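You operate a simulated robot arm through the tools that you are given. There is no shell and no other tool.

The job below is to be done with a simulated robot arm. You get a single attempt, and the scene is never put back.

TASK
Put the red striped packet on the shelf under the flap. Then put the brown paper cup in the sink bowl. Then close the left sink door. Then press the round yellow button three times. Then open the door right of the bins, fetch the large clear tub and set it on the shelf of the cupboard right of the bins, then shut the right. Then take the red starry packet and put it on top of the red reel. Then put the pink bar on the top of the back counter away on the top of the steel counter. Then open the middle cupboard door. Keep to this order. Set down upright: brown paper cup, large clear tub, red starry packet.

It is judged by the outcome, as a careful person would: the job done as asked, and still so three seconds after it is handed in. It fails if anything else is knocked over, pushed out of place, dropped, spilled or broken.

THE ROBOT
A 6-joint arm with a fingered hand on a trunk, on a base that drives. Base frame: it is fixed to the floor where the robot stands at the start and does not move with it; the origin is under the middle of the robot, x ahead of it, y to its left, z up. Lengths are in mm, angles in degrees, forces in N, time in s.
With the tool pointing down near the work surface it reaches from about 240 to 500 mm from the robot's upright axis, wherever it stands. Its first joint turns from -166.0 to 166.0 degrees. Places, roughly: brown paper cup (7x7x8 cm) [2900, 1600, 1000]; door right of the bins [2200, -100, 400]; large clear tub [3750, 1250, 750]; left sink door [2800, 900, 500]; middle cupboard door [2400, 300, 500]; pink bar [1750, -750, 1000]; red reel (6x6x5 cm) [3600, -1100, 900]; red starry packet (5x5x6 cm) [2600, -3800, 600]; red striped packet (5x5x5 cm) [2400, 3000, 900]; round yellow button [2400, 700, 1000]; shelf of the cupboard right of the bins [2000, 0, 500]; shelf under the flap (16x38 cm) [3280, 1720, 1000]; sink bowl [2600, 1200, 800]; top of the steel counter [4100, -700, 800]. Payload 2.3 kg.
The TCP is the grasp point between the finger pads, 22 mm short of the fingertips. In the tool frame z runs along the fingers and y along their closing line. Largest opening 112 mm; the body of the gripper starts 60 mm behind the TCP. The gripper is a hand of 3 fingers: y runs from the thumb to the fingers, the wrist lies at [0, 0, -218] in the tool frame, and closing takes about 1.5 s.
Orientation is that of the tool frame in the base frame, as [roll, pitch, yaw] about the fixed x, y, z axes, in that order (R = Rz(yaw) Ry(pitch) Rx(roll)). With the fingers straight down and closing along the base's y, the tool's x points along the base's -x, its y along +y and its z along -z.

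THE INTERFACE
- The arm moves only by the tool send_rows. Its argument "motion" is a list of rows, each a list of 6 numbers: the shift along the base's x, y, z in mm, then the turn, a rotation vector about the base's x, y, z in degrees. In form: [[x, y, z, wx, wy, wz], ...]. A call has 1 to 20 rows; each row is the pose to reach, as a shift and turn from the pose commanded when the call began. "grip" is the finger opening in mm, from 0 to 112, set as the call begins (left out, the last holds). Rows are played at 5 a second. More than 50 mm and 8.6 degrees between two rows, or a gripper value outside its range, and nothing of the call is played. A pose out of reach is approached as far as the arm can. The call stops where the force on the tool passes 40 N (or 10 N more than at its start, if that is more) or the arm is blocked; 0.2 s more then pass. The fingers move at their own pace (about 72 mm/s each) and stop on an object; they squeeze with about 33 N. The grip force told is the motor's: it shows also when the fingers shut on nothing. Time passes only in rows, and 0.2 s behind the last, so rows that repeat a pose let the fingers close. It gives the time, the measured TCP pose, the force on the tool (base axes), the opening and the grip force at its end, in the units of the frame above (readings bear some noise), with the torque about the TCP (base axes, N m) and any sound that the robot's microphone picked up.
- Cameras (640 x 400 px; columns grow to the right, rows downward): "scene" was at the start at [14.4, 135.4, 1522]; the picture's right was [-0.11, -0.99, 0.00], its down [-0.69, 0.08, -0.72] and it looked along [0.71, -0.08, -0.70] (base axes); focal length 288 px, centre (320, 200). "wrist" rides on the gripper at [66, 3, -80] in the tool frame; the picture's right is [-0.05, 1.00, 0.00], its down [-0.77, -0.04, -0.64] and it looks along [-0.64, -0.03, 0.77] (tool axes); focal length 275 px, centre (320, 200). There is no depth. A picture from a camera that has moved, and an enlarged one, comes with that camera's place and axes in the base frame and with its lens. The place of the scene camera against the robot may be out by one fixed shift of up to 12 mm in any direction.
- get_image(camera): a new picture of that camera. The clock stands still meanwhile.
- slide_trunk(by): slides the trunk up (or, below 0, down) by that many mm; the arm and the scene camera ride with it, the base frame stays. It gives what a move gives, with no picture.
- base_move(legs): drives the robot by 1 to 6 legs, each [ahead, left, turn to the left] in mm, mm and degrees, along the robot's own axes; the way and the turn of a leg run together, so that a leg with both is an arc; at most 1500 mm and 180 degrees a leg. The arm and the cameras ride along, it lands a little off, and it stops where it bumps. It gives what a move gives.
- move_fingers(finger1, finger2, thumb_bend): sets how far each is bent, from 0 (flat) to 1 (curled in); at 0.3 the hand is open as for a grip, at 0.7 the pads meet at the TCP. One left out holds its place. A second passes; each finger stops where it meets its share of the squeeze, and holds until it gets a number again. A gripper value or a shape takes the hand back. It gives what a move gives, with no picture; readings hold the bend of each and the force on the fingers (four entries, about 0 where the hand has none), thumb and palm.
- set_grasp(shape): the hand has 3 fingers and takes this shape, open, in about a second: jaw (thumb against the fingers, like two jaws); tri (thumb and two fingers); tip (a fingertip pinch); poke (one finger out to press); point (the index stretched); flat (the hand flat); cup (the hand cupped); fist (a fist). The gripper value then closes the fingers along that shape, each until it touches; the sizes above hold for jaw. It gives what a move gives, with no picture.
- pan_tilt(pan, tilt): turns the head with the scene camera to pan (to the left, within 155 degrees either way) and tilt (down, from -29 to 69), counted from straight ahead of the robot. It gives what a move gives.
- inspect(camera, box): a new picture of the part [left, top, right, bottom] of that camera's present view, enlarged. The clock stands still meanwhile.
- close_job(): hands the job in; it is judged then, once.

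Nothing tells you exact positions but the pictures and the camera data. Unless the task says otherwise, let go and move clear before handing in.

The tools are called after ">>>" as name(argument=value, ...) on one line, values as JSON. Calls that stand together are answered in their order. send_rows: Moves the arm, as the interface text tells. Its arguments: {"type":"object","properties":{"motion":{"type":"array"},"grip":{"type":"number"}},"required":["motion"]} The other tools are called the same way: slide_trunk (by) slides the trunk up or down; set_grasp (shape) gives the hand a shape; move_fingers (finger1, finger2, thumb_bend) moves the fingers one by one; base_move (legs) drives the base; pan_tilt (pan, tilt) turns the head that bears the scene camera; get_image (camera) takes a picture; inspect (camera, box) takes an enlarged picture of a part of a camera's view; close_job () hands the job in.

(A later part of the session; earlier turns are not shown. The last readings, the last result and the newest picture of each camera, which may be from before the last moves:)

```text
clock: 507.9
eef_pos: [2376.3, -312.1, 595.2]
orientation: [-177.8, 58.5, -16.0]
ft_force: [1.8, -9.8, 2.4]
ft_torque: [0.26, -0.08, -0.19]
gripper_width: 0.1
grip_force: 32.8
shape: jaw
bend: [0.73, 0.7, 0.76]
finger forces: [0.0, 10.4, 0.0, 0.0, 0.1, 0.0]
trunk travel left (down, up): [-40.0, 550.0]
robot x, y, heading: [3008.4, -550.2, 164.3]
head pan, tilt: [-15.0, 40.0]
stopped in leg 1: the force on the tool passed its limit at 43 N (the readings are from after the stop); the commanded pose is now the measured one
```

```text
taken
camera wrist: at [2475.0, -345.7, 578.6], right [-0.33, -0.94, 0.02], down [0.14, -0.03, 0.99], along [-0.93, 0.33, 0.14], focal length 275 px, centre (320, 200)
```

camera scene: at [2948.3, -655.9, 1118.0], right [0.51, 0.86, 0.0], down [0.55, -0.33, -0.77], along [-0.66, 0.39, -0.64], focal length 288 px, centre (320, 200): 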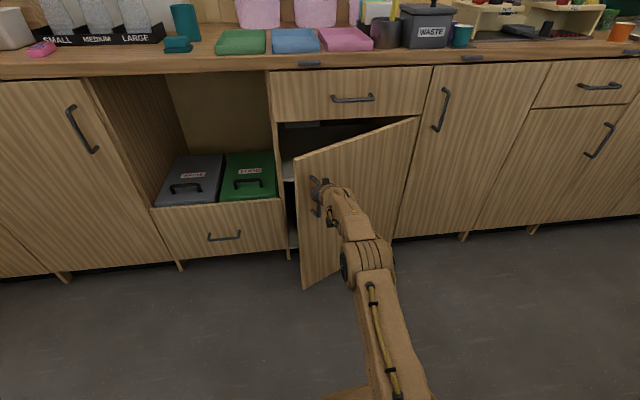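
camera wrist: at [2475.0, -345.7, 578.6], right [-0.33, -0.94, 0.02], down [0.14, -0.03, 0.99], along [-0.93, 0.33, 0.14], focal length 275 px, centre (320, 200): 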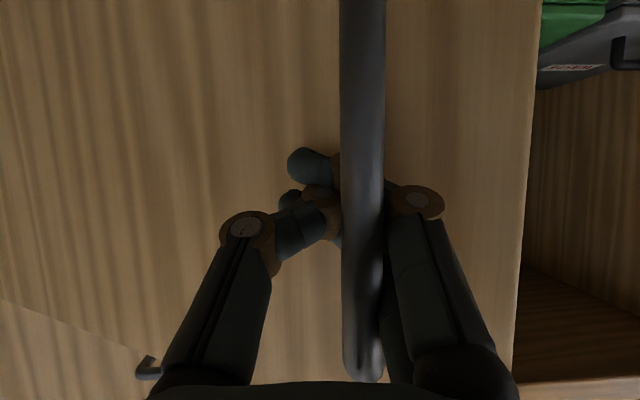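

The door is about 35° open, but the hooked grip is binding. I'll let go, back out, and instead sweep the door open from its inner side with the closed hand.

>>> send_rows(motion=[[0, 0, 0, 0, 0, 0], [0, 0, 0, 0, 0, 0], [0, 0, 0, 0, 0, 0], [0, 0, 0, 0, 0, 0], [0, 0, 0, 0, 0, 0], [0, 0, 0, 0, 0, 0]], grip=90)

>>> base_move(legs=[[-110, 0, 0]])

>>> get_image(camera="wrist")

>>> get_image(camera="scene")

```text
clock: 509.4
eef_pos: [2378.0, -310.1, 593.0]
orientation: [-178.1, 58.4, -16.3]
ft_force: [-0.1, -0.7, -0.2]
ft_torque: [0.01, -0.02, -0.02]
gripper_width: 89.4
grip_force: 0.1
shape: jaw
bend: [0.59, 0.59, 0.55]
finger forces: [0.0, 0.0, 0.0, 0.0, 0.0, 0.0]
trunk travel left (down, up): [-40.0, 550.0]
robot x, y, heading: [3008.4, -548.3, 164.3]
head pan, tilt: [-15.0, 40.0]
```

```text
clock: 510.6
eef_pos: [2486.8, -339.2, 593.3]
orientation: [-178.0, 58.5, -16.3]
ft_force: [0.6, 0.5, 0.3]
ft_torque: [-0.01, -0.02, -0.04]
gripper_width: 89.9
grip_force: 0.1
shape: jaw
bend: [0.59, 0.59, 0.55]
finger forces: [0.0, 0.0, 0.0, 0.0, 0.0, 0.0]
trunk travel left (down, up): [-40.0, 550.0]
robot x, y, heading: [3117.4, -582.9, 164.1]
head pan, tilt: [-15.0, 40.0]
```

```text
taken
camera wrist: at [2583.6, -374.1, 577.8], right [-0.33, -0.94, 0.02], down [0.14, -0.03, 0.99], along [-0.93, 0.33, 0.14], focal length 275 px, centre (320, 200)
```

wrist: 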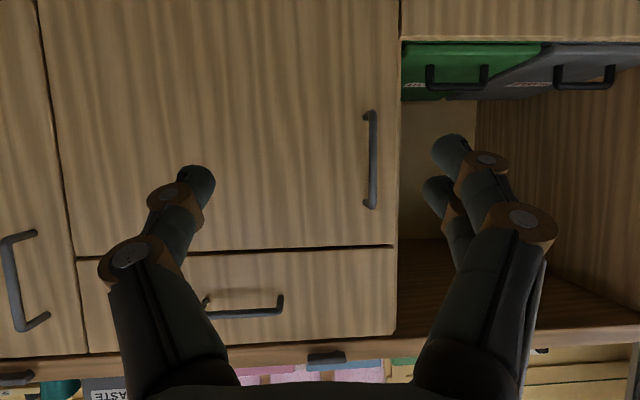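

```text
taken
camera scene: at [3055.9, -684.9, 1118.1], right [0.51, 0.86, 0.0], down [0.55, -0.33, -0.77], along [-0.66, 0.39, -0.64], focal length 288 px, centre (320, 200)
```

scene: 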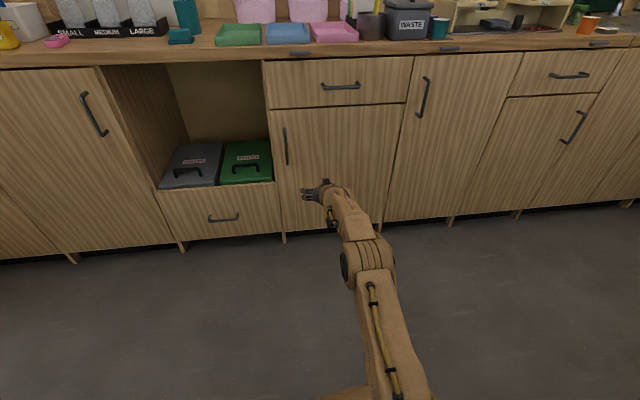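

The cupboard door swung shut by itself once released, and this view shows it's wider than I thought: about u 572 to 1062, with the hinge near u 1062 (radius ≈ 441 mm to the bar). I'll go back to the handle with the same hand pose and pull along the right arc.

>>> base_move(legs=[[0, 0, -8.9], [0, 198, 0], [200, 0, 0]])

>>> get_image(camera="wrist")

```text
clock: 514.0
eef_pos: [2268.3, -339.0, 594.0]
orientation: [-178.0, 58.5, -25.0]
ft_force: [0.2, -0.1, 0.6]
ft_torque: [-0.02, 0.03, 0.0]
gripper_width: 90.0
grip_force: 0.0
shape: jaw
bend: [0.59, 0.59, 0.55]
finger forces: [0.0, 0.1, 0.1, 0.0, 0.0, 0.0]
trunk travel left (down, up): [-40.0, 550.0]
robot x, y, heading: [2850.9, -668.5, 155.6]
head pan, tilt: [-15.0, 40.0]
```

```text
taken
camera wrist: at [2359.0, -387.1, 577.9], right [-0.47, -0.88, 0.02], down [0.13, -0.05, 0.99], along [-0.87, 0.47, 0.14], focal length 275 px, centre (320, 200)
```

wrist: 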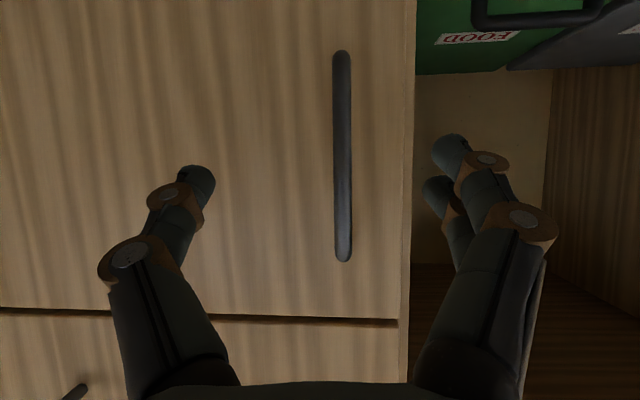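

Lined up again. I'll drive the last ~84 mm and close behind the bar.

>>> base_move(legs=[[84, 0, 0]])

>>> get_image(camera="wrist")

```text
clock: 515.0
eef_pos: [2191.9, -304.1, 593.8]
orientation: [-177.9, 58.5, -25.0]
ft_force: [0.4, 0.2, 0.2]
ft_torque: [0.0, 0.03, 0.05]
gripper_width: 89.9
grip_force: 0.0
shape: jaw
bend: [0.59, 0.59, 0.55]
finger forces: [0.1, 0.1, 0.0, 0.1, 0.0, 0.1]
trunk travel left (down, up): [-40.0, 550.0]
robot x, y, heading: [2778.4, -638.8, 155.4]
head pan, tilt: [-15.0, 40.0]
```

```text
taken
camera wrist: at [2283.5, -352.4, 577.9], right [-0.47, -0.88, 0.02], down [0.13, -0.05, 0.99], along [-0.87, 0.47, 0.14], focal length 275 px, centre (320, 200)
```

wrist: 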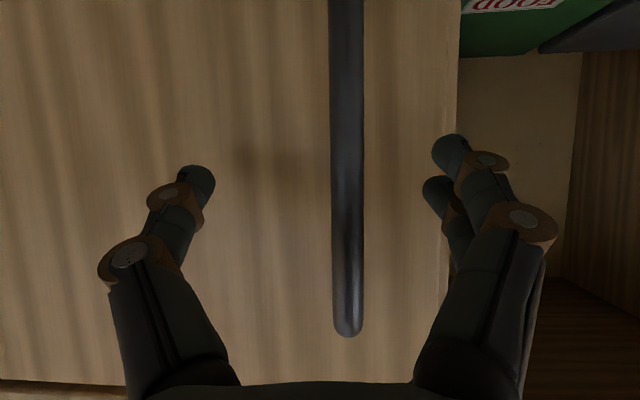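

The bar is between thumb and fingers again. I'll close behind it and pull with a small arc about the hinge, checking the forces.

>>> send_rows(motion=[[0, 0, 0, 0, 0, 0], [0, 0, 0, 0, 0, 0], [0, 0, 0, 0, 0, 0], [0, 0, 0, 0, 0, 0], [0, 0, 0, 0, 0, 0], [0, 0, 0, 0, 0, 0], [0, 0, 0, 0, 0, 0], [0, 0, 0, 0, 0, 0]], grip=0)

>>> base_move(legs=[[-70, -99, 8]])

>>> get_image(camera="wrist")

```text
clock: 516.8
eef_pos: [2192.0, -304.8, 593.4]
orientation: [-177.9, 58.5, -25.0]
ft_force: [-2.3, -0.2, -0.5]
ft_torque: [-0.02, -0.01, -0.06]
gripper_width: 0.0
grip_force: 33.1
shape: jaw
bend: [0.75, 0.7, 0.76]
finger forces: [0.0, 0.1, 0.0, 0.0, 0.0, 0.0]
trunk travel left (down, up): [-40.0, 550.0]
robot x, y, heading: [2778.0, -635.6, 155.6]
head pan, tilt: [-15.0, 40.0]
```

```text
clock: 518.1
eef_pos: [2251.1, -323.8, 593.5]
orientation: [-177.9, 58.4, -16.9]
ft_force: [-0.5, 0.0, 0.5]
ft_torque: [0.01, 0.01, -0.01]
gripper_width: 0.2
grip_force: 33.2
shape: jaw
bend: [0.75, 0.69, 0.76]
finger forces: [0.1, 0.0, 0.1, 0.0, 0.1, 0.1]
trunk travel left (down, up): [-40.0, 550.0]
robot x, y, heading: [2880.5, -573.1, 163.7]
head pan, tilt: [-15.0, 40.0]
```

```text
taken
camera wrist: at [2348.2, -359.1, 577.9], right [-0.34, -0.94, 0.02], down [0.14, -0.03, 0.99], along [-0.93, 0.34, 0.14], focal length 275 px, centre (320, 200)
```

wrist: 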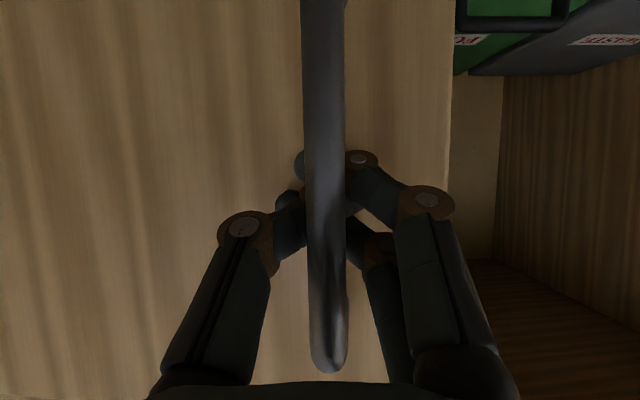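

That worked with no binding. I'll continue along the same arc.

>>> base_move(legs=[[-70, -99, 8], [-70, -99, 8]])

>>> get_image(camera="wrist")

>>> get_image(camera="scene")

```text
clock: 520.2
eef_pos: [2373.9, -330.8, 595.1]
orientation: [-178.0, 58.5, -0.9]
ft_force: [1.1, 0.3, 0.2]
ft_torque: [0.03, 0.0, 0.04]
gripper_width: 0.0
grip_force: 32.8
shape: jaw
bend: [0.75, 0.69, 0.76]
finger forces: [0.0, 0.1, 0.1, 0.0, 0.0, 0.0]
trunk travel left (down, up): [-40.0, 550.0]
robot x, y, heading: [3047.9, -395.1, 179.7]
head pan, tilt: [-15.0, 40.0]
```

```text
taken
camera wrist: at [2478.8, -338.3, 577.8], right [-0.07, -1.0, 0.02], down [0.14, 0.01, 0.99], along [-0.99, 0.07, 0.14], focal length 275 px, centre (320, 200)
```

wrist: 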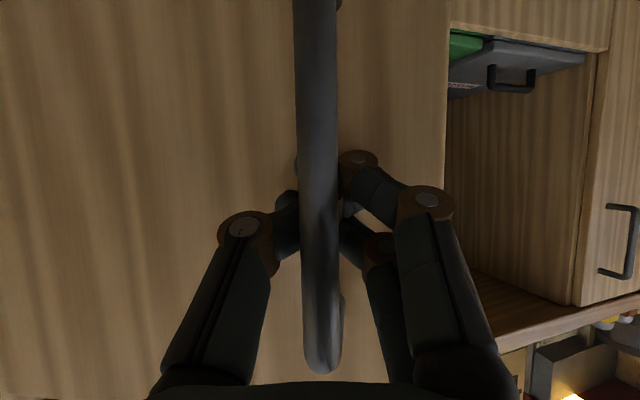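

```text
taken
camera scene: at [3017.3, -510.5, 1118.1], right [0.27, 0.96, 0.0], down [0.62, -0.17, -0.77], along [-0.74, 0.2, -0.64], focal length 288 px, centre (320, 200)
```

scene: 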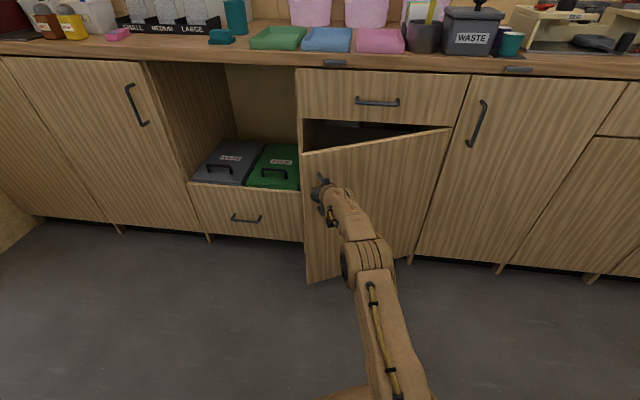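

The door follows smoothly. I'll keep going.

>>> base_move(legs=[[-70, -99, 8], [-70, -99, 8]])

>>> base_move(legs=[[-70, -99, 8], [-70, -99, 8]])

>>> get_image(camera="wrist")

>>> get_image(camera="scene")

```text
clock: 522.2
eef_pos: [2495.0, -306.8, 594.1]
orientation: [-178.1, 58.5, 15.3]
ft_force: [-1.5, 4.9, -0.5]
ft_torque: [-0.04, 0.01, 0.09]
gripper_width: 0.0
grip_force: 33.1
shape: jaw
bend: [0.75, 0.7, 0.76]
finger forces: [0.0, 0.1, 0.1, 0.0, 7.1, 0.0]
trunk travel left (down, up): [-40.0, 550.0]
robot x, y, heading: [3156.4, -179.9, -164.3]
head pan, tilt: [-15.0, 40.0]
```

```text
clock: 524.3
eef_pos: [2599.5, -247.4, 594.7]
orientation: [-178.0, 58.5, 31.2]
ft_force: [0.2, 0.7, 1.1]
ft_torque: [0.0, -0.01, -0.04]
gripper_width: 0.1
grip_force: 33.4
shape: jaw
bend: [0.75, 0.69, 0.76]
finger forces: [0.1, 0.0, 0.0, 0.0, 0.1, 0.0]
trunk travel left (down, up): [-40.0, 550.0]
robot x, y, heading: [3200.6, 52.6, -148.4]
head pan, tilt: [-15.0, 40.0]
```

```text
taken
camera wrist: at [2691.1, -197.7, 578.0], right [0.47, -0.88, 0.02], down [0.11, 0.08, 0.99], along [-0.88, -0.46, 0.14], focal length 275 px, centre (320, 200)
```

wrist: 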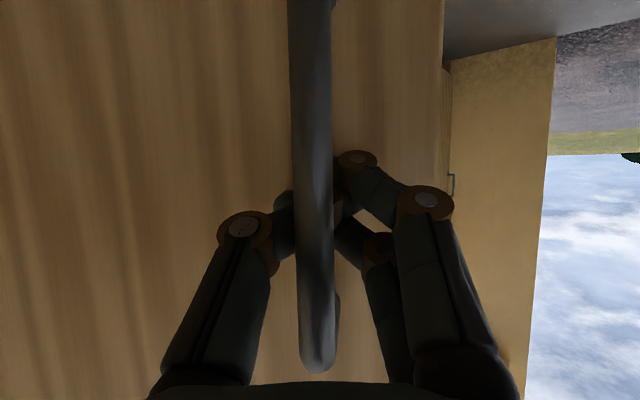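

```text
taken
camera scene: at [3239.2, -52.3, 1118.1], right [-0.29, 0.96, 0.0], down [0.62, 0.19, -0.77], along [-0.73, -0.22, -0.64], focal length 288 px, centre (320, 200)
```

scene: 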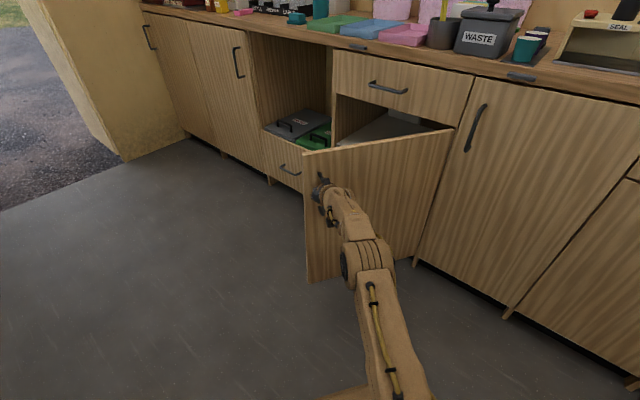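

About 56° open. I'll continue to roughly a right angle so it stays open.

>>> base_move(legs=[[-70, -99, 8], [-70, -99, 8]])

>>> base_move(legs=[[-70, -99, 8], [-70, -99, 8]])

>>> get_image(camera="scene")

>>> get_image(camera="wrist")

```text
clock: 526.4
eef_pos: [2687.8, -164.6, 595.3]
orientation: [-178.2, 58.5, 47.5]
ft_force: [-8.5, 5.4, 0.0]
ft_torque: [-0.03, -0.06, 0.15]
gripper_width: 0.0
grip_force: 32.8
shape: jaw
bend: [0.75, 0.7, 0.77]
finger forces: [0.0, 4.5, 0.0, 0.0, 11.7, 0.1]
trunk travel left (down, up): [-40.0, 550.0]
robot x, y, heading: [3177.7, 295.4, -132.0]
head pan, tilt: [-15.0, 40.0]
```

```text
clock: 528.5
eef_pos: [2746.7, -56.6, 594.3]
orientation: [-177.9, 58.5, 63.4]
ft_force: [-0.4, 0.3, 0.3]
ft_torque: [0.0, -0.01, 0.04]
gripper_width: 0.0
grip_force: 32.8
shape: jaw
bend: [0.75, 0.69, 0.77]
finger forces: [0.1, 0.0, 0.0, 0.0, 0.0, 0.0]
trunk travel left (down, up): [-40.0, 550.0]
robot x, y, heading: [3096.8, 522.8, -115.8]
head pan, tilt: [-15.0, 40.0]
```

```text
taken
camera scene: at [3185.1, 453.6, 1118.1], right [-0.76, 0.66, 0.0], down [0.42, 0.49, -0.77], along [-0.5, -0.58, -0.64], focal length 288 px, centre (320, 200)
```

scene: 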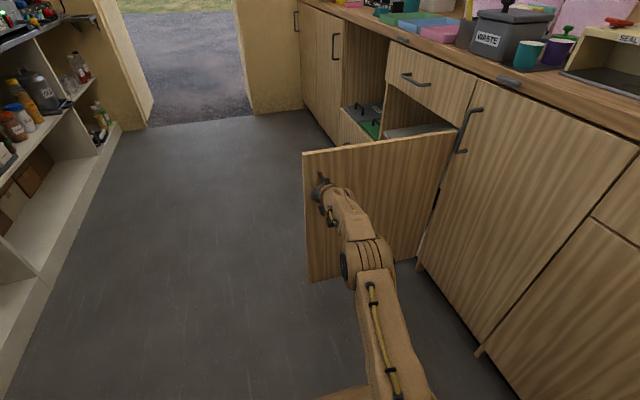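

```text
taken
camera wrist: at [2798.7, 33.5, 578.2], right [0.87, -0.49, 0.02], down [0.05, 0.13, 0.99], along [-0.49, -0.86, 0.14], focal length 275 px, centre (320, 200)
```

wrist: 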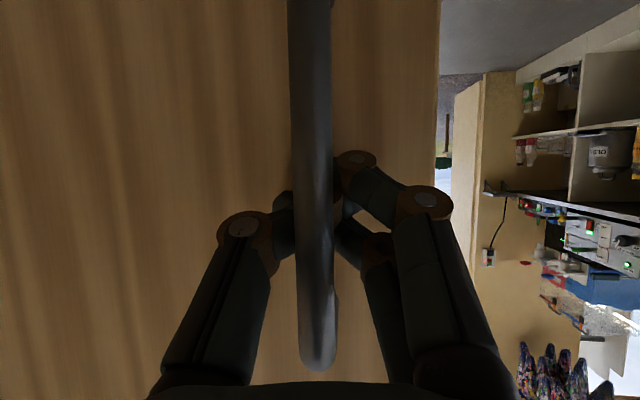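

The door is at about 88°. I'll release the handle, back away, and see whether it stays open.

>>> send_rows(motion=[[0, 0, 0, 0, 0, 0], [0, 0, 0, 0, 0, 0], [0, 0, 0, 0, 0, 0], [0, 0, 0, 0, 0, 0], [0, 0, 0, 0, 0, 0], [0, 0, 0, 0, 0, 0], [0, 0, 0, 0, 0, 0]], grip=90)

>>> base_move(legs=[[-150, 0, 0]])

>>> get_image(camera="scene")

```text
clock: 530.1
eef_pos: [2747.3, -57.3, 593.9]
orientation: [-177.9, 58.6, 63.4]
ft_force: [-0.6, 0.3, 0.2]
ft_torque: [-0.01, 0.03, -0.02]
gripper_width: 89.7
grip_force: 0.0
shape: jaw
bend: [0.59, 0.59, 0.55]
finger forces: [0.0, 0.0, 0.0, 0.1, 0.1, 0.0]
trunk travel left (down, up): [-40.0, 550.0]
robot x, y, heading: [3095.8, 524.0, -116.2]
head pan, tilt: [-15.0, 40.0]
```

```text
clock: 531.5
eef_pos: [2809.8, 72.5, 594.6]
orientation: [-177.9, 58.6, 63.6]
ft_force: [0.6, -0.2, -0.5]
ft_torque: [-0.02, 0.02, 0.01]
gripper_width: 89.7
grip_force: 0.2
shape: jaw
bend: [0.59, 0.59, 0.55]
finger forces: [0.0, 0.1, 0.0, 0.0, 0.0, 0.0]
trunk travel left (down, up): [-40.0, 550.0]
robot x, y, heading: [3154.5, 650.5, -115.8]
head pan, tilt: [-15.0, 40.0]
```

```text
taken
camera scene: at [3248.6, 584.2, 1118.1], right [-0.76, 0.66, 0.0], down [0.42, 0.49, -0.77], along [-0.5, -0.58, -0.64], focal length 288 px, centre (320, 200)
```

scene: 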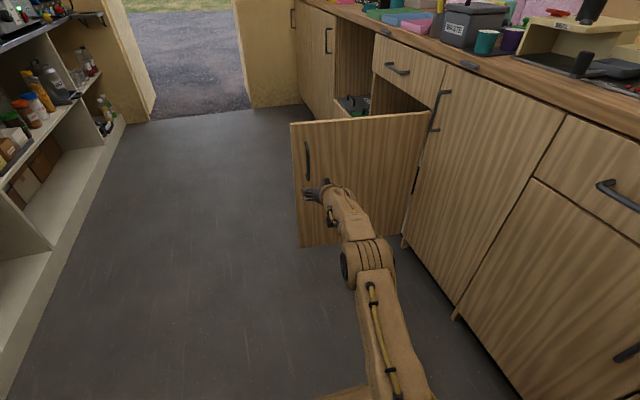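

The door stays open by itself. Now I'll fetch the large clear tub: I'll keep this level hand posture, pull it in slightly, move to mid-aisle, turn round to face the rack and raise the trunk.

>>> send_rows(motion=[[9, 18, 0, 0, 0, 0], [18, 36, 0, 0, 0, 0], [26, 54, 0, 0, 0, 0]], grip=108)

>>> base_move(legs=[[0, 250, 0]])

>>> slide_trunk(by=360)

>>> base_move(legs=[[0, 0, 90], [0, 0, 91]])

>>> pan_tilt(pan=0, tilt=35)

>>> get_image(camera="scene")

>>> get_image(camera="wrist")

```text
clock: 532.3
eef_pos: [2836.5, 115.3, 592.7]
orientation: [-179.0, 58.2, 63.4]
ft_force: [0.3, -1.0, -0.2]
ft_torque: [0.05, 0.01, 0.01]
gripper_width: 107.8
grip_force: 0.0
shape: jaw
bend: [0.38, 0.38, 0.35]
finger forces: [0.0, 0.0, 0.0, 0.0, 0.0, 0.0]
out of reach, approached as far as the arm can: row 1, 2, 3
trunk travel left (down, up): [-40.0, 550.0]
robot x, y, heading: [3157.0, 649.7, -115.8]
head pan, tilt: [-15.0, 40.0]
```

```text
clock: 534.1
eef_pos: [3061.3, 5.4, 592.6]
orientation: [-179.1, 58.3, 63.1]
ft_force: [-1.1, 0.8, -0.2]
ft_torque: [0.01, -0.01, -0.03]
gripper_width: 107.7
grip_force: 0.1
shape: jaw
bend: [0.38, 0.38, 0.35]
finger forces: [0.0, 0.0, 0.0, 0.1, 0.0, 0.1]
trunk travel left (down, up): [-40.0, 550.0]
robot x, y, heading: [3387.7, 543.9, -116.2]
head pan, tilt: [-15.0, 40.0]
```

```text
clock: 537.6
eef_pos: [3061.2, 6.0, 953.5]
orientation: [-179.0, 58.3, 63.1]
ft_force: [-0.3, 0.3, 0.4]
ft_torque: [0.05, -0.03, -0.02]
gripper_width: 107.6
grip_force: 0.0
shape: jaw
bend: [0.38, 0.38, 0.35]
finger forces: [0.0, 0.0, 0.1, 0.1, 0.0, 0.0]
trunk travel left (down, up): [-400.0, 190.0]
robot x, y, heading: [3382.6, 541.4, -116.4]
head pan, tilt: [-15.0, 40.0]
```

```text
clock: 545.7
eef_pos: [3693.7, 1086.6, 953.5]
orientation: [-179.1, 58.3, -115.0]
ft_force: [-0.6, 0.2, -0.7]
ft_torque: [0.0, -0.01, 0.02]
gripper_width: 108.1
grip_force: 0.1
shape: jaw
bend: [0.38, 0.38, 0.35]
finger forces: [0.0, 0.0, 0.1, 0.1, 0.0, 0.1]
trunk travel left (down, up): [-400.0, 190.0]
robot x, y, heading: [3383.2, 543.7, 65.6]
head pan, tilt: [-15.0, 40.0]
```

```text
clock: 546.5
eef_pos: [3694.8, 1085.6, 953.2]
orientation: [-179.2, 58.3, -115.0]
ft_force: [-0.2, -0.7, 0.1]
ft_torque: [0.0, -0.04, 0.02]
gripper_width: 107.9
grip_force: 0.1
shape: jaw
bend: [0.38, 0.38, 0.35]
finger forces: [0.0, 0.0, 0.0, 0.0, 0.1, 0.1]
trunk travel left (down, up): [-400.0, 190.0]
robot x, y, heading: [3389.8, 537.9, 65.4]
head pan, tilt: [0.0, 35.0]
```

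```text
taken
camera scene: at [3263.5, 627.8, 1485.6], right [0.91, -0.41, 0.0], down [-0.24, -0.52, -0.82], along [0.34, 0.75, -0.57], focal length 288 px, centre (320, 200)
```

scene: 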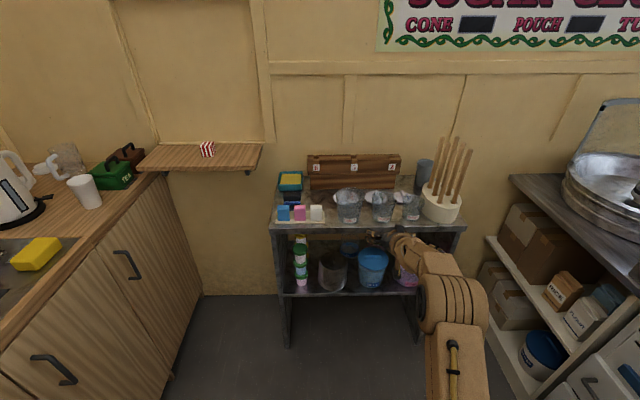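

```text
taken
camera wrist: at [3647.6, 995.6, 937.2], right [-0.89, 0.46, 0.03], down [-0.03, -0.13, 0.99], along [0.46, 0.88, 0.14], focal length 275 px, centre (320, 200)
```

wrist: 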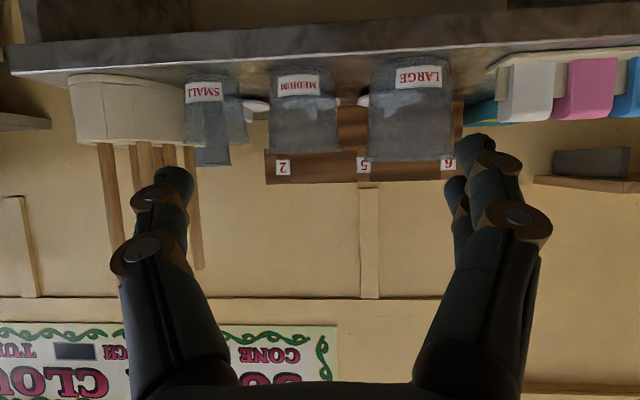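

The LARGE tub sits at about (3690, 1303) on the rack top (z≈838), with 35–45 mm gaps to its neighbours. I'll shift left to line up, lower to grip height, and check before moving in.

>>> base_move(legs=[[0, 94, 0]])

>>> slide_trunk(by=-37)

>>> base_move(legs=[[70, 0, 0]])

>>> get_image(camera="wrist")

>>> get_image(camera="scene")

```text
clock: 547.6
eef_pos: [3608.2, 1125.1, 954.0]
orientation: [-179.0, 58.3, -114.9]
ft_force: [0.1, -0.7, -0.4]
ft_torque: [-0.01, -0.03, -0.04]
gripper_width: 107.8
grip_force: 0.0
shape: jaw
bend: [0.38, 0.38, 0.35]
finger forces: [0.1, 0.0, 0.0, 0.0, 0.0, 0.0]
trunk travel left (down, up): [-400.0, 190.0]
robot x, y, heading: [3304.4, 576.9, 65.7]
head pan, tilt: [0.0, 35.0]
```

```text
clock: 548.4
eef_pos: [3609.1, 1125.9, 915.9]
orientation: [-179.0, 58.3, -114.9]
ft_force: [0.8, 0.2, 0.5]
ft_torque: [-0.04, 0.01, 0.02]
gripper_width: 107.7
grip_force: 0.1
shape: jaw
bend: [0.38, 0.38, 0.35]
finger forces: [0.0, 0.0, 0.0, 0.1, 0.0, 0.1]
trunk travel left (down, up): [-363.0, 227.0]
robot x, y, heading: [3301.9, 577.4, 65.7]
head pan, tilt: [0.0, 35.0]
```

```text
clock: 549.4
eef_pos: [3637.0, 1191.6, 915.5]
orientation: [-179.1, 58.2, -114.8]
ft_force: [0.4, -0.8, 0.1]
ft_torque: [0.02, 0.0, 0.0]
gripper_width: 107.6
grip_force: 0.0
shape: jaw
bend: [0.38, 0.38, 0.35]
finger forces: [0.1, 0.0, 0.1, 0.0, 0.0, 0.1]
trunk travel left (down, up): [-363.0, 227.0]
robot x, y, heading: [3331.6, 644.0, 65.7]
head pan, tilt: [0.0, 35.0]
```

```text
taken
camera wrist: at [3589.6, 1099.9, 899.7], right [-0.89, 0.45, 0.03], down [-0.03, -0.13, 0.99], along [0.45, 0.88, 0.13], focal length 275 px, centre (320, 200)
```

wrist: 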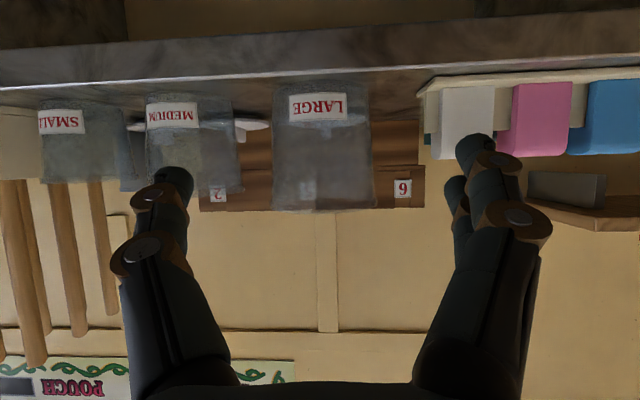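

```text
taken
camera scene: at [3206.8, 731.3, 1448.6], right [0.91, -0.41, 0.0], down [-0.23, -0.52, -0.82], along [0.33, 0.75, -0.57], focal length 288 px, centre (320, 200)
```

scene: 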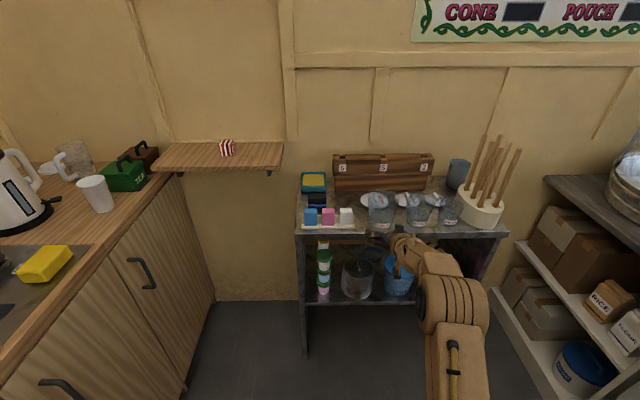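

The tub is centred between the fingers laterally. I'll advance in small steps, checking the view each time.

>>> base_move(legs=[[50, 0, 0]])

>>> get_image(camera="wrist")

>>> inspect(camera="scene", box=[300, 160, 480, 300])

```text
clock: 550.4
eef_pos: [3658.1, 1238.3, 916.4]
orientation: [-179.1, 58.1, -114.8]
ft_force: [0.2, 0.3, 0.6]
ft_torque: [-0.02, -0.01, 0.02]
gripper_width: 107.7
grip_force: 0.1
shape: jaw
bend: [0.38, 0.38, 0.35]
finger forces: [0.0, 0.0, 0.0, 0.0, 0.0, 0.1]
trunk travel left (down, up): [-363.0, 227.0]
robot x, y, heading: [3350.7, 689.4, 65.6]
head pan, tilt: [0.0, 35.0]
```

```text
taken
camera wrist: at [3611.4, 1147.8, 899.7], right [-0.89, 0.45, 0.03], down [-0.03, -0.13, 0.99], along [0.45, 0.88, 0.13], focal length 275 px, centre (320, 200)
```

wrist: 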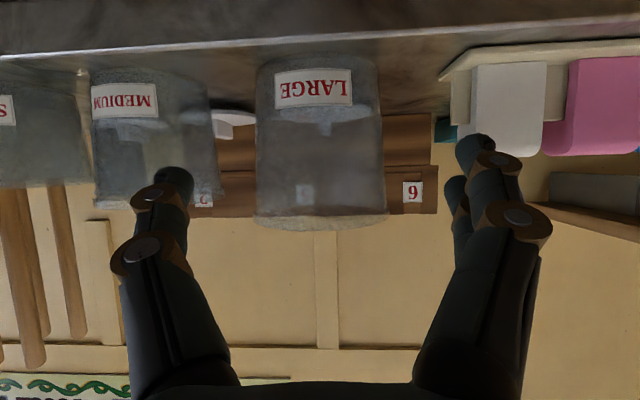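

```text
2.86 times, centred on (390, 230) of scene
camera zoom: at [3228.4, 779.4, 1448.6], right [0.91, -0.41, 0.0], down [-0.23, -0.52, -0.82], along [0.34, 0.75, -0.57], focal length 822 px, centre (120, 114)
```

zoom: 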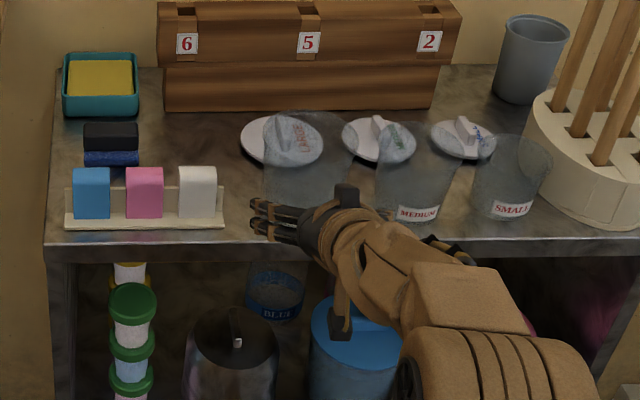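

The tub measures about 81 mm across with its rim near z 932 and its axis ~55 mm ahead of the grasp point. I'll lower 15 mm and move in.

>>> slide_trunk(by=-15)

>>> base_move(legs=[[30, 0, 0]])

>>> get_image(camera="wrist")

```text
clock: 551.0
eef_pos: [3657.8, 1237.8, 901.3]
orientation: [-179.0, 58.3, -114.7]
ft_force: [-0.3, 0.4, -0.2]
ft_torque: [0.0, -0.02, 0.01]
gripper_width: 107.8
grip_force: 0.1
shape: jaw
bend: [0.38, 0.38, 0.35]
finger forces: [0.1, 0.1, 0.0, 0.1, 0.0, 0.0]
trunk travel left (down, up): [-348.0, 242.0]
robot x, y, heading: [3351.3, 691.2, 65.9]
head pan, tilt: [0.0, 35.0]
```

```text
clock: 551.8
eef_pos: [3670.5, 1267.9, 899.6]
orientation: [-179.1, 58.2, -114.8]
ft_force: [0.2, 0.5, -0.4]
ft_torque: [0.01, -0.01, 0.03]
gripper_width: 108.1
grip_force: 0.0
shape: jaw
bend: [0.38, 0.38, 0.35]
finger forces: [0.0, 0.1, 0.0, 0.1, 0.0, 0.0]
trunk travel left (down, up): [-348.0, 242.0]
robot x, y, heading: [3366.5, 715.8, 65.8]
head pan, tilt: [0.0, 35.0]
```

```text
taken
camera wrist: at [3624.3, 1176.3, 884.7], right [-0.89, 0.45, 0.03], down [-0.03, -0.13, 0.99], along [0.45, 0.88, 0.13], focal length 275 px, centre (320, 200)
```

wrist: 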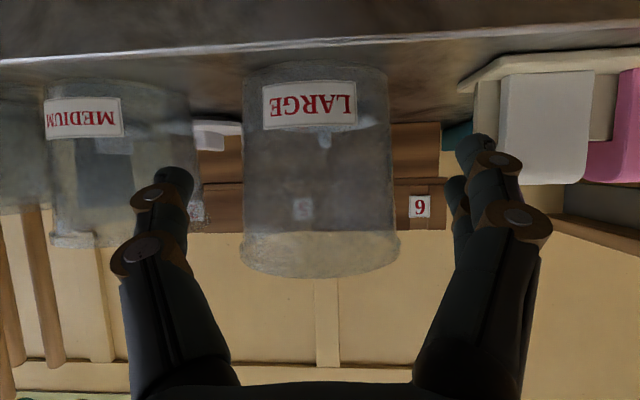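

The thumb would come close to the MEDIUM tub, so I'll narrow the opening a bit before the last 26 mm.

>>> send_rows(motion=[[0, 0, 0, 0, 0, 0], [0, 0, 0, 0, 0, 0], [0, 0, 0, 0, 0, 0]], grip=97)

>>> get_image(camera="wrist")

>>> base_move(legs=[[26, 0, 0]])

>>> get_image(camera="wrist")

```text
clock: 552.6
eef_pos: [3671.7, 1266.4, 900.4]
orientation: [-179.1, 58.2, -114.8]
ft_force: [0.1, 0.1, 0.1]
ft_torque: [0.03, -0.01, -0.02]
gripper_width: 97.2
grip_force: 0.1
shape: jaw
bend: [0.52, 0.52, 0.48]
finger forces: [0.0, 0.0, 0.1, 0.1, 0.1, 0.1]
trunk travel left (down, up): [-348.0, 242.0]
robot x, y, heading: [3362.4, 720.0, 65.8]
head pan, tilt: [0.0, 35.0]
```

```text
taken
camera wrist: at [3624.0, 1175.6, 885.2], right [-0.89, 0.45, 0.03], down [-0.03, -0.13, 0.99], along [0.45, 0.88, 0.14], focal length 275 px, centre (320, 200)
```

wrist: 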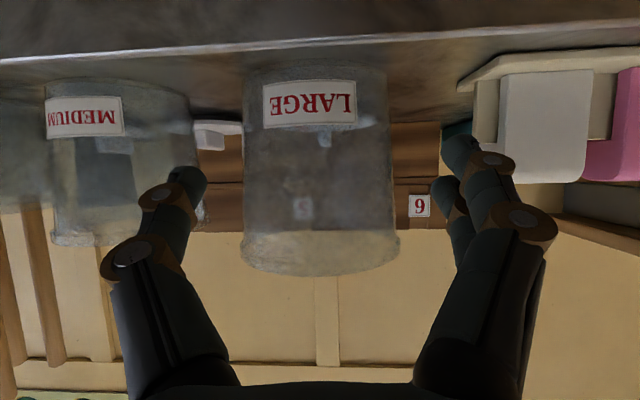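

```text
clock: 553.5
eef_pos: [3681.2, 1291.2, 901.3]
orientation: [-179.1, 58.3, -114.8]
ft_force: [-0.2, -0.1, -0.5]
ft_torque: [0.02, 0.01, 0.01]
gripper_width: 97.1
grip_force: 0.2
shape: jaw
bend: [0.52, 0.52, 0.48]
finger forces: [0.0, 0.0, 0.0, 0.1, 0.0, 0.1]
trunk travel left (down, up): [-348.0, 242.0]
robot x, y, heading: [3374.3, 738.7, 65.9]
head pan, tilt: [0.0, 35.0]
```

```text
taken
camera wrist: at [3634.7, 1199.7, 884.7], right [-0.89, 0.45, 0.03], down [-0.03, -0.13, 0.99], along [0.45, 0.88, 0.13], focal length 275 px, centre (320, 200)
```

wrist: 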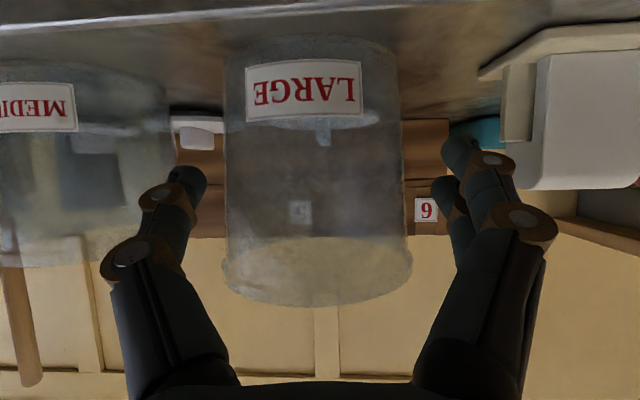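

The fingers now straddle the tub a few millimetres short of its axis. I'll close gently in stages.

>>> send_rows(motion=[[0, 0, 0, 0, 0, 0], [0, 0, 0, 0, 0, 0], [0, 0, 0, 0, 0, 0], [0, 0, 0, 0, 0, 0]], grip=80)

>>> send_rows(motion=[[0, 0, 0, 0, 0, 0], [0, 0, 0, 0, 0, 0], [0, 0, 0, 0, 0, 0], [0, 0, 0, 0, 0, 0]], grip=68)

>>> get_image(camera="wrist")

```text
clock: 554.5
eef_pos: [3680.9, 1289.5, 900.9]
orientation: [-179.0, 58.2, -114.8]
ft_force: [0.5, -0.4, 0.4]
ft_torque: [0.01, -0.01, 0.01]
gripper_width: 80.1
grip_force: 0.0
shape: jaw
bend: [0.66, 0.66, 0.63]
finger forces: [0.0, 0.0, 0.1, 0.0, 0.0, 0.0]
trunk travel left (down, up): [-348.0, 242.0]
robot x, y, heading: [3377.4, 744.8, 66.0]
head pan, tilt: [0.0, 35.0]
```

```text
clock: 555.5
eef_pos: [3682.0, 1290.4, 901.0]
orientation: [-179.1, 58.4, -114.8]
ft_force: [0.1, 0.3, 0.8]
ft_torque: [-0.02, 0.01, -0.03]
gripper_width: 68.9
grip_force: 0.1
shape: jaw
bend: [0.71, 0.71, 0.69]
finger forces: [0.1, 0.5, 0.0, 0.0, 0.4, 0.0]
trunk travel left (down, up): [-348.0, 242.0]
robot x, y, heading: [3379.1, 745.6, 66.0]
head pan, tilt: [0.0, 35.0]
```

```text
taken
camera wrist: at [3634.4, 1199.0, 885.2], right [-0.89, 0.45, 0.03], down [-0.03, -0.13, 0.99], along [0.45, 0.88, 0.14], focal length 275 px, centre (320, 200)
```

wrist: 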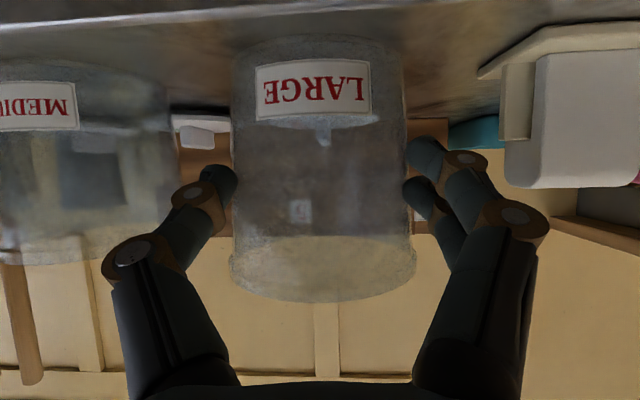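

Just touching at 69 mm. I'll close a little more for a firm hold and lift a few millimetres to test.

>>> send_rows(motion=[[0, 0, 0, 0, 0, 0], [0, 0, 0, 0, 0, 0], [0, 0, 0, 0, 0, 0], [0, 0, 0, 0, 0, 0]], grip=58)

>>> slide_trunk(by=25)

>>> get_image(camera="wrist")

```text
clock: 556.5
eef_pos: [3681.5, 1290.1, 901.8]
orientation: [-179.0, 58.2, -114.7]
ft_force: [-0.5, -0.8, 0.1]
ft_torque: [-0.02, 0.0, -0.02]
gripper_width: 4.9
grip_force: 32.9
shape: jaw
bend: [0.69, 0.78, 0.76]
finger forces: [0.0, 0.0, 0.0, 0.0, 0.0, 0.0]
trunk travel left (down, up): [-348.0, 242.0]
robot x, y, heading: [3374.8, 741.4, 65.9]
head pan, tilt: [0.0, 35.0]
```

```text
clock: 557.2
eef_pos: [3681.2, 1290.6, 925.4]
orientation: [-179.0, 58.3, -114.8]
ft_force: [0.6, -0.6, 0.3]
ft_torque: [0.0, 0.02, -0.02]
gripper_width: 4.7
grip_force: 33.1
shape: jaw
bend: [0.69, 0.78, 0.76]
finger forces: [0.0, 0.1, 0.0, 0.0, 0.1, 0.1]
trunk travel left (down, up): [-373.0, 217.0]
robot x, y, heading: [3372.9, 744.0, 65.9]
head pan, tilt: [0.0, 35.0]
```

```text
taken
camera wrist: at [3634.3, 1199.1, 910.3], right [-0.89, 0.45, 0.03], down [-0.03, -0.13, 0.99], along [0.45, 0.88, 0.14], focal length 275 px, centre (320, 200)
```

wrist: 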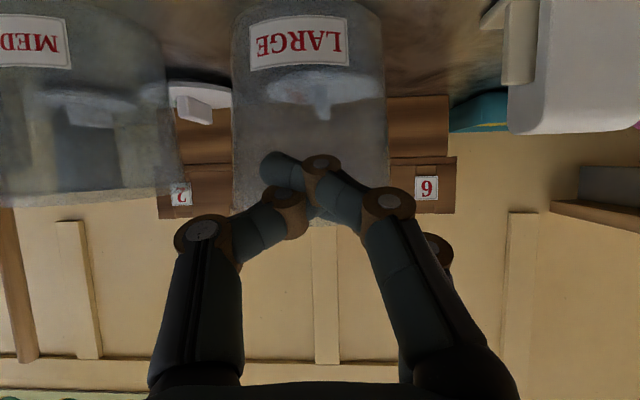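

The tub was gripped short of its axis and slid forward out of the fingers, still standing. I'll back off, open, and look at where it stands now.

>>> base_move(legs=[[-70, 0, 0]])

>>> send_rows(motion=[[0, 0, 0, 0, 0, 0], [0, 0, 0, 0, 0, 0], [0, 0, 0, 0, 0, 0], [0, 0, 0, 0, 0, 0], [0, 0, 0, 0, 0, 0], [0, 0, 0, 0, 0, 0], [0, 0, 0, 0, 0, 0]], grip=97)

>>> get_image(camera="wrist")

>>> inspect(camera="scene", box=[300, 160, 480, 300])

```text
clock: 558.2
eef_pos: [3652.8, 1226.1, 926.3]
orientation: [-179.1, 58.3, -114.8]
ft_force: [0.1, 0.3, -0.1]
ft_torque: [0.0, -0.02, 0.0]
gripper_width: 4.8
grip_force: 32.8
shape: jaw
bend: [0.69, 0.78, 0.76]
finger forces: [0.0, 0.0, 0.0, 0.1, 0.0, 0.0]
trunk travel left (down, up): [-373.0, 217.0]
robot x, y, heading: [3345.2, 681.3, 65.7]
head pan, tilt: [0.0, 35.0]
```

```text
clock: 559.8
eef_pos: [3653.0, 1227.2, 926.6]
orientation: [-179.1, 58.3, -114.8]
ft_force: [0.1, 0.1, 0.9]
ft_torque: [0.0, 0.02, 0.01]
gripper_width: 96.6
grip_force: 0.1
shape: jaw
bend: [0.52, 0.52, 0.48]
finger forces: [0.2, 0.0, 0.0, 0.0, 0.0, 0.0]
trunk travel left (down, up): [-373.0, 217.0]
robot x, y, heading: [3346.7, 678.6, 65.8]
head pan, tilt: [0.0, 35.0]
```

```text
taken
camera wrist: at [3605.7, 1135.3, 910.2], right [-0.89, 0.45, 0.03], down [-0.03, -0.13, 0.99], along [0.45, 0.88, 0.14], focal length 275 px, centre (320, 200)
```

wrist: 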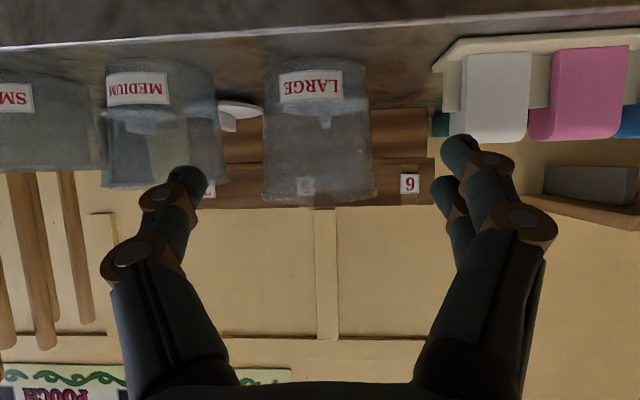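

```text
2.86 times, centred on (390, 230) of scene
camera zoom: at [3222.5, 766.4, 1458.6], right [0.91, -0.41, 0.0], down [-0.23, -0.52, -0.82], along [0.34, 0.75, -0.57], focal length 822 px, centre (120, 114)
```

zoom: 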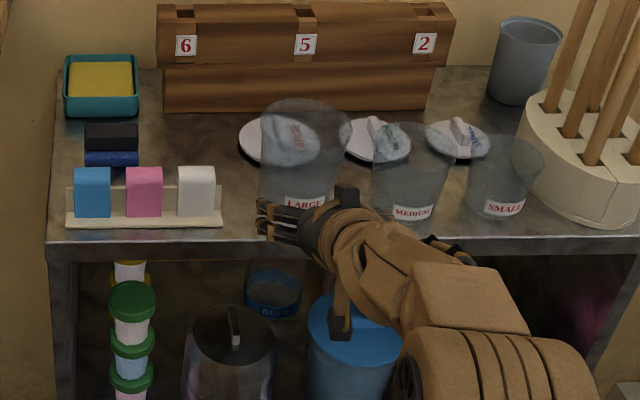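

The tub still stands, about 20 mm further back. This time I'll go slightly past its axis so squeezing draws it into the hand.

>>> slide_trunk(by=-14)

>>> base_move(legs=[[85, 0, 0]])

>>> get_image(camera="wrist")

```text
clock: 560.4
eef_pos: [3651.5, 1225.2, 910.5]
orientation: [-179.1, 58.3, -114.8]
ft_force: [0.3, 0.4, -0.1]
ft_torque: [0.0, -0.03, -0.05]
gripper_width: 96.6
grip_force: 0.0
shape: jaw
bend: [0.52, 0.52, 0.48]
finger forces: [0.0, 0.0, 0.0, 0.0, 0.0, 0.0]
trunk travel left (down, up): [-359.0, 231.0]
robot x, y, heading: [3343.9, 681.5, 66.1]
head pan, tilt: [0.0, 35.0]
```

```text
clock: 561.5
eef_pos: [3686.7, 1306.5, 912.2]
orientation: [-179.1, 58.2, -114.7]
ft_force: [0.0, 0.1, 0.0]
ft_torque: [-0.01, 0.01, -0.01]
gripper_width: 96.8
grip_force: 0.0
shape: jaw
bend: [0.52, 0.52, 0.48]
finger forces: [0.0, 0.0, 0.1, 0.0, 0.0, 0.1]
trunk travel left (down, up): [-359.0, 231.0]
robot x, y, heading: [3385.0, 758.1, 65.9]
head pan, tilt: [0.0, 35.0]
```

```text
taken
camera wrist: at [3640.6, 1215.3, 895.7], right [-0.89, 0.45, 0.03], down [-0.03, -0.13, 0.99], along [0.45, 0.88, 0.13], focal length 275 px, centre (320, 200)
```

wrist: 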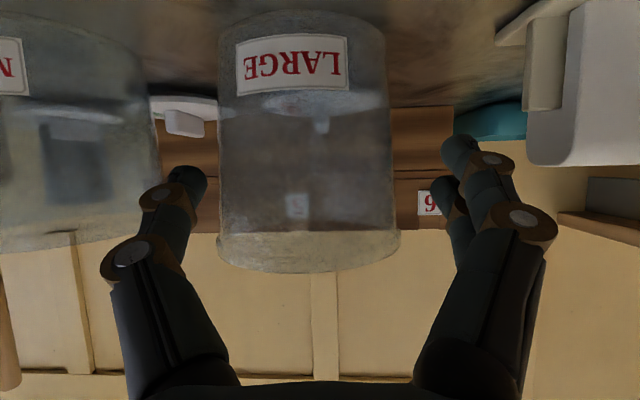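

The axis is about 16 mm ahead of the grasp point. I'll advance 22 mm and shift 4 mm right.

>>> base_move(legs=[[22, -4, 0]])

>>> get_image(camera="wrist")

```text
clock: 562.3
eef_pos: [3699.8, 1325.7, 910.5]
orientation: [-179.2, 58.2, -114.7]
ft_force: [0.2, 0.2, 0.3]
ft_torque: [0.03, 0.03, -0.01]
gripper_width: 96.6
grip_force: 0.1
shape: jaw
bend: [0.52, 0.52, 0.48]
finger forces: [0.0, 0.0, 0.1, 0.0, 0.0, 0.0]
trunk travel left (down, up): [-359.0, 231.0]
robot x, y, heading: [3394.7, 778.8, 65.8]
head pan, tilt: [0.0, 35.0]
```

```text
taken
camera wrist: at [3653.5, 1234.5, 895.6], right [-0.89, 0.45, 0.03], down [-0.03, -0.13, 0.99], along [0.45, 0.88, 0.13], focal length 275 px, centre (320, 200)
```

wrist: 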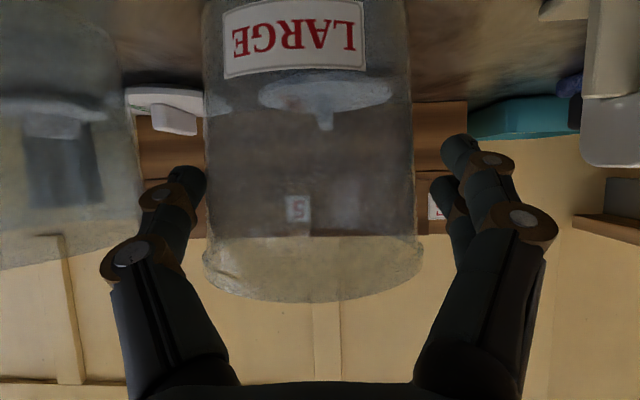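

The grasp point is now ~6 mm past the axis. I'll close in stages.

>>> send_rows(motion=[[0, 0, 0, 0, 0, 0], [0, 0, 0, 0, 0, 0], [0, 0, 0, 0, 0, 0], [0, 0, 0, 0, 0, 0], [0, 0, 0, 0, 0, 0]], grip=74)

>>> send_rows(motion=[[0, 0, 0, 0, 0, 0], [0, 0, 0, 0, 0, 0], [0, 0, 0, 0, 0, 0], [0, 0, 0, 0, 0, 0]], grip=64)

>>> get_image(camera="wrist")

```text
clock: 563.5
eef_pos: [3700.3, 1324.3, 913.1]
orientation: [-179.1, 58.3, -114.7]
ft_force: [-0.7, -0.6, -0.5]
ft_torque: [-0.01, 0.02, 0.01]
gripper_width: 75.5
grip_force: 33.1
shape: jaw
bend: [0.7, 0.66, 0.66]
finger forces: [14.1, 14.1, 0.0, 0.0, 28.6, 0.1]
trunk travel left (down, up): [-359.0, 231.0]
robot x, y, heading: [3393.8, 778.0, 66.0]
head pan, tilt: [0.0, 35.0]
```

```text
clock: 564.5
eef_pos: [3700.3, 1325.1, 911.2]
orientation: [-179.0, 58.4, -114.7]
ft_force: [-0.4, 0.1, -0.1]
ft_torque: [-0.01, 0.05, 0.01]
gripper_width: 77.0
grip_force: 33.1
shape: jaw
bend: [0.7, 0.66, 0.66]
finger forces: [14.2, 14.1, 0.0, 0.0, 28.6, 0.0]
trunk travel left (down, up): [-359.0, 231.0]
robot x, y, heading: [3395.2, 775.9, 66.0]
head pan, tilt: [0.0, 35.0]
```

```text
taken
camera wrist: at [3653.1, 1233.8, 896.1], right [-0.89, 0.45, 0.03], down [-0.03, -0.13, 0.99], along [0.45, 0.88, 0.14], focal length 275 px, centre (320, 200)
```

wrist: 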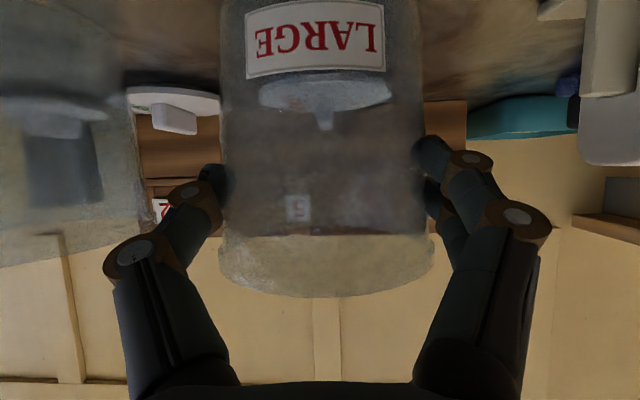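

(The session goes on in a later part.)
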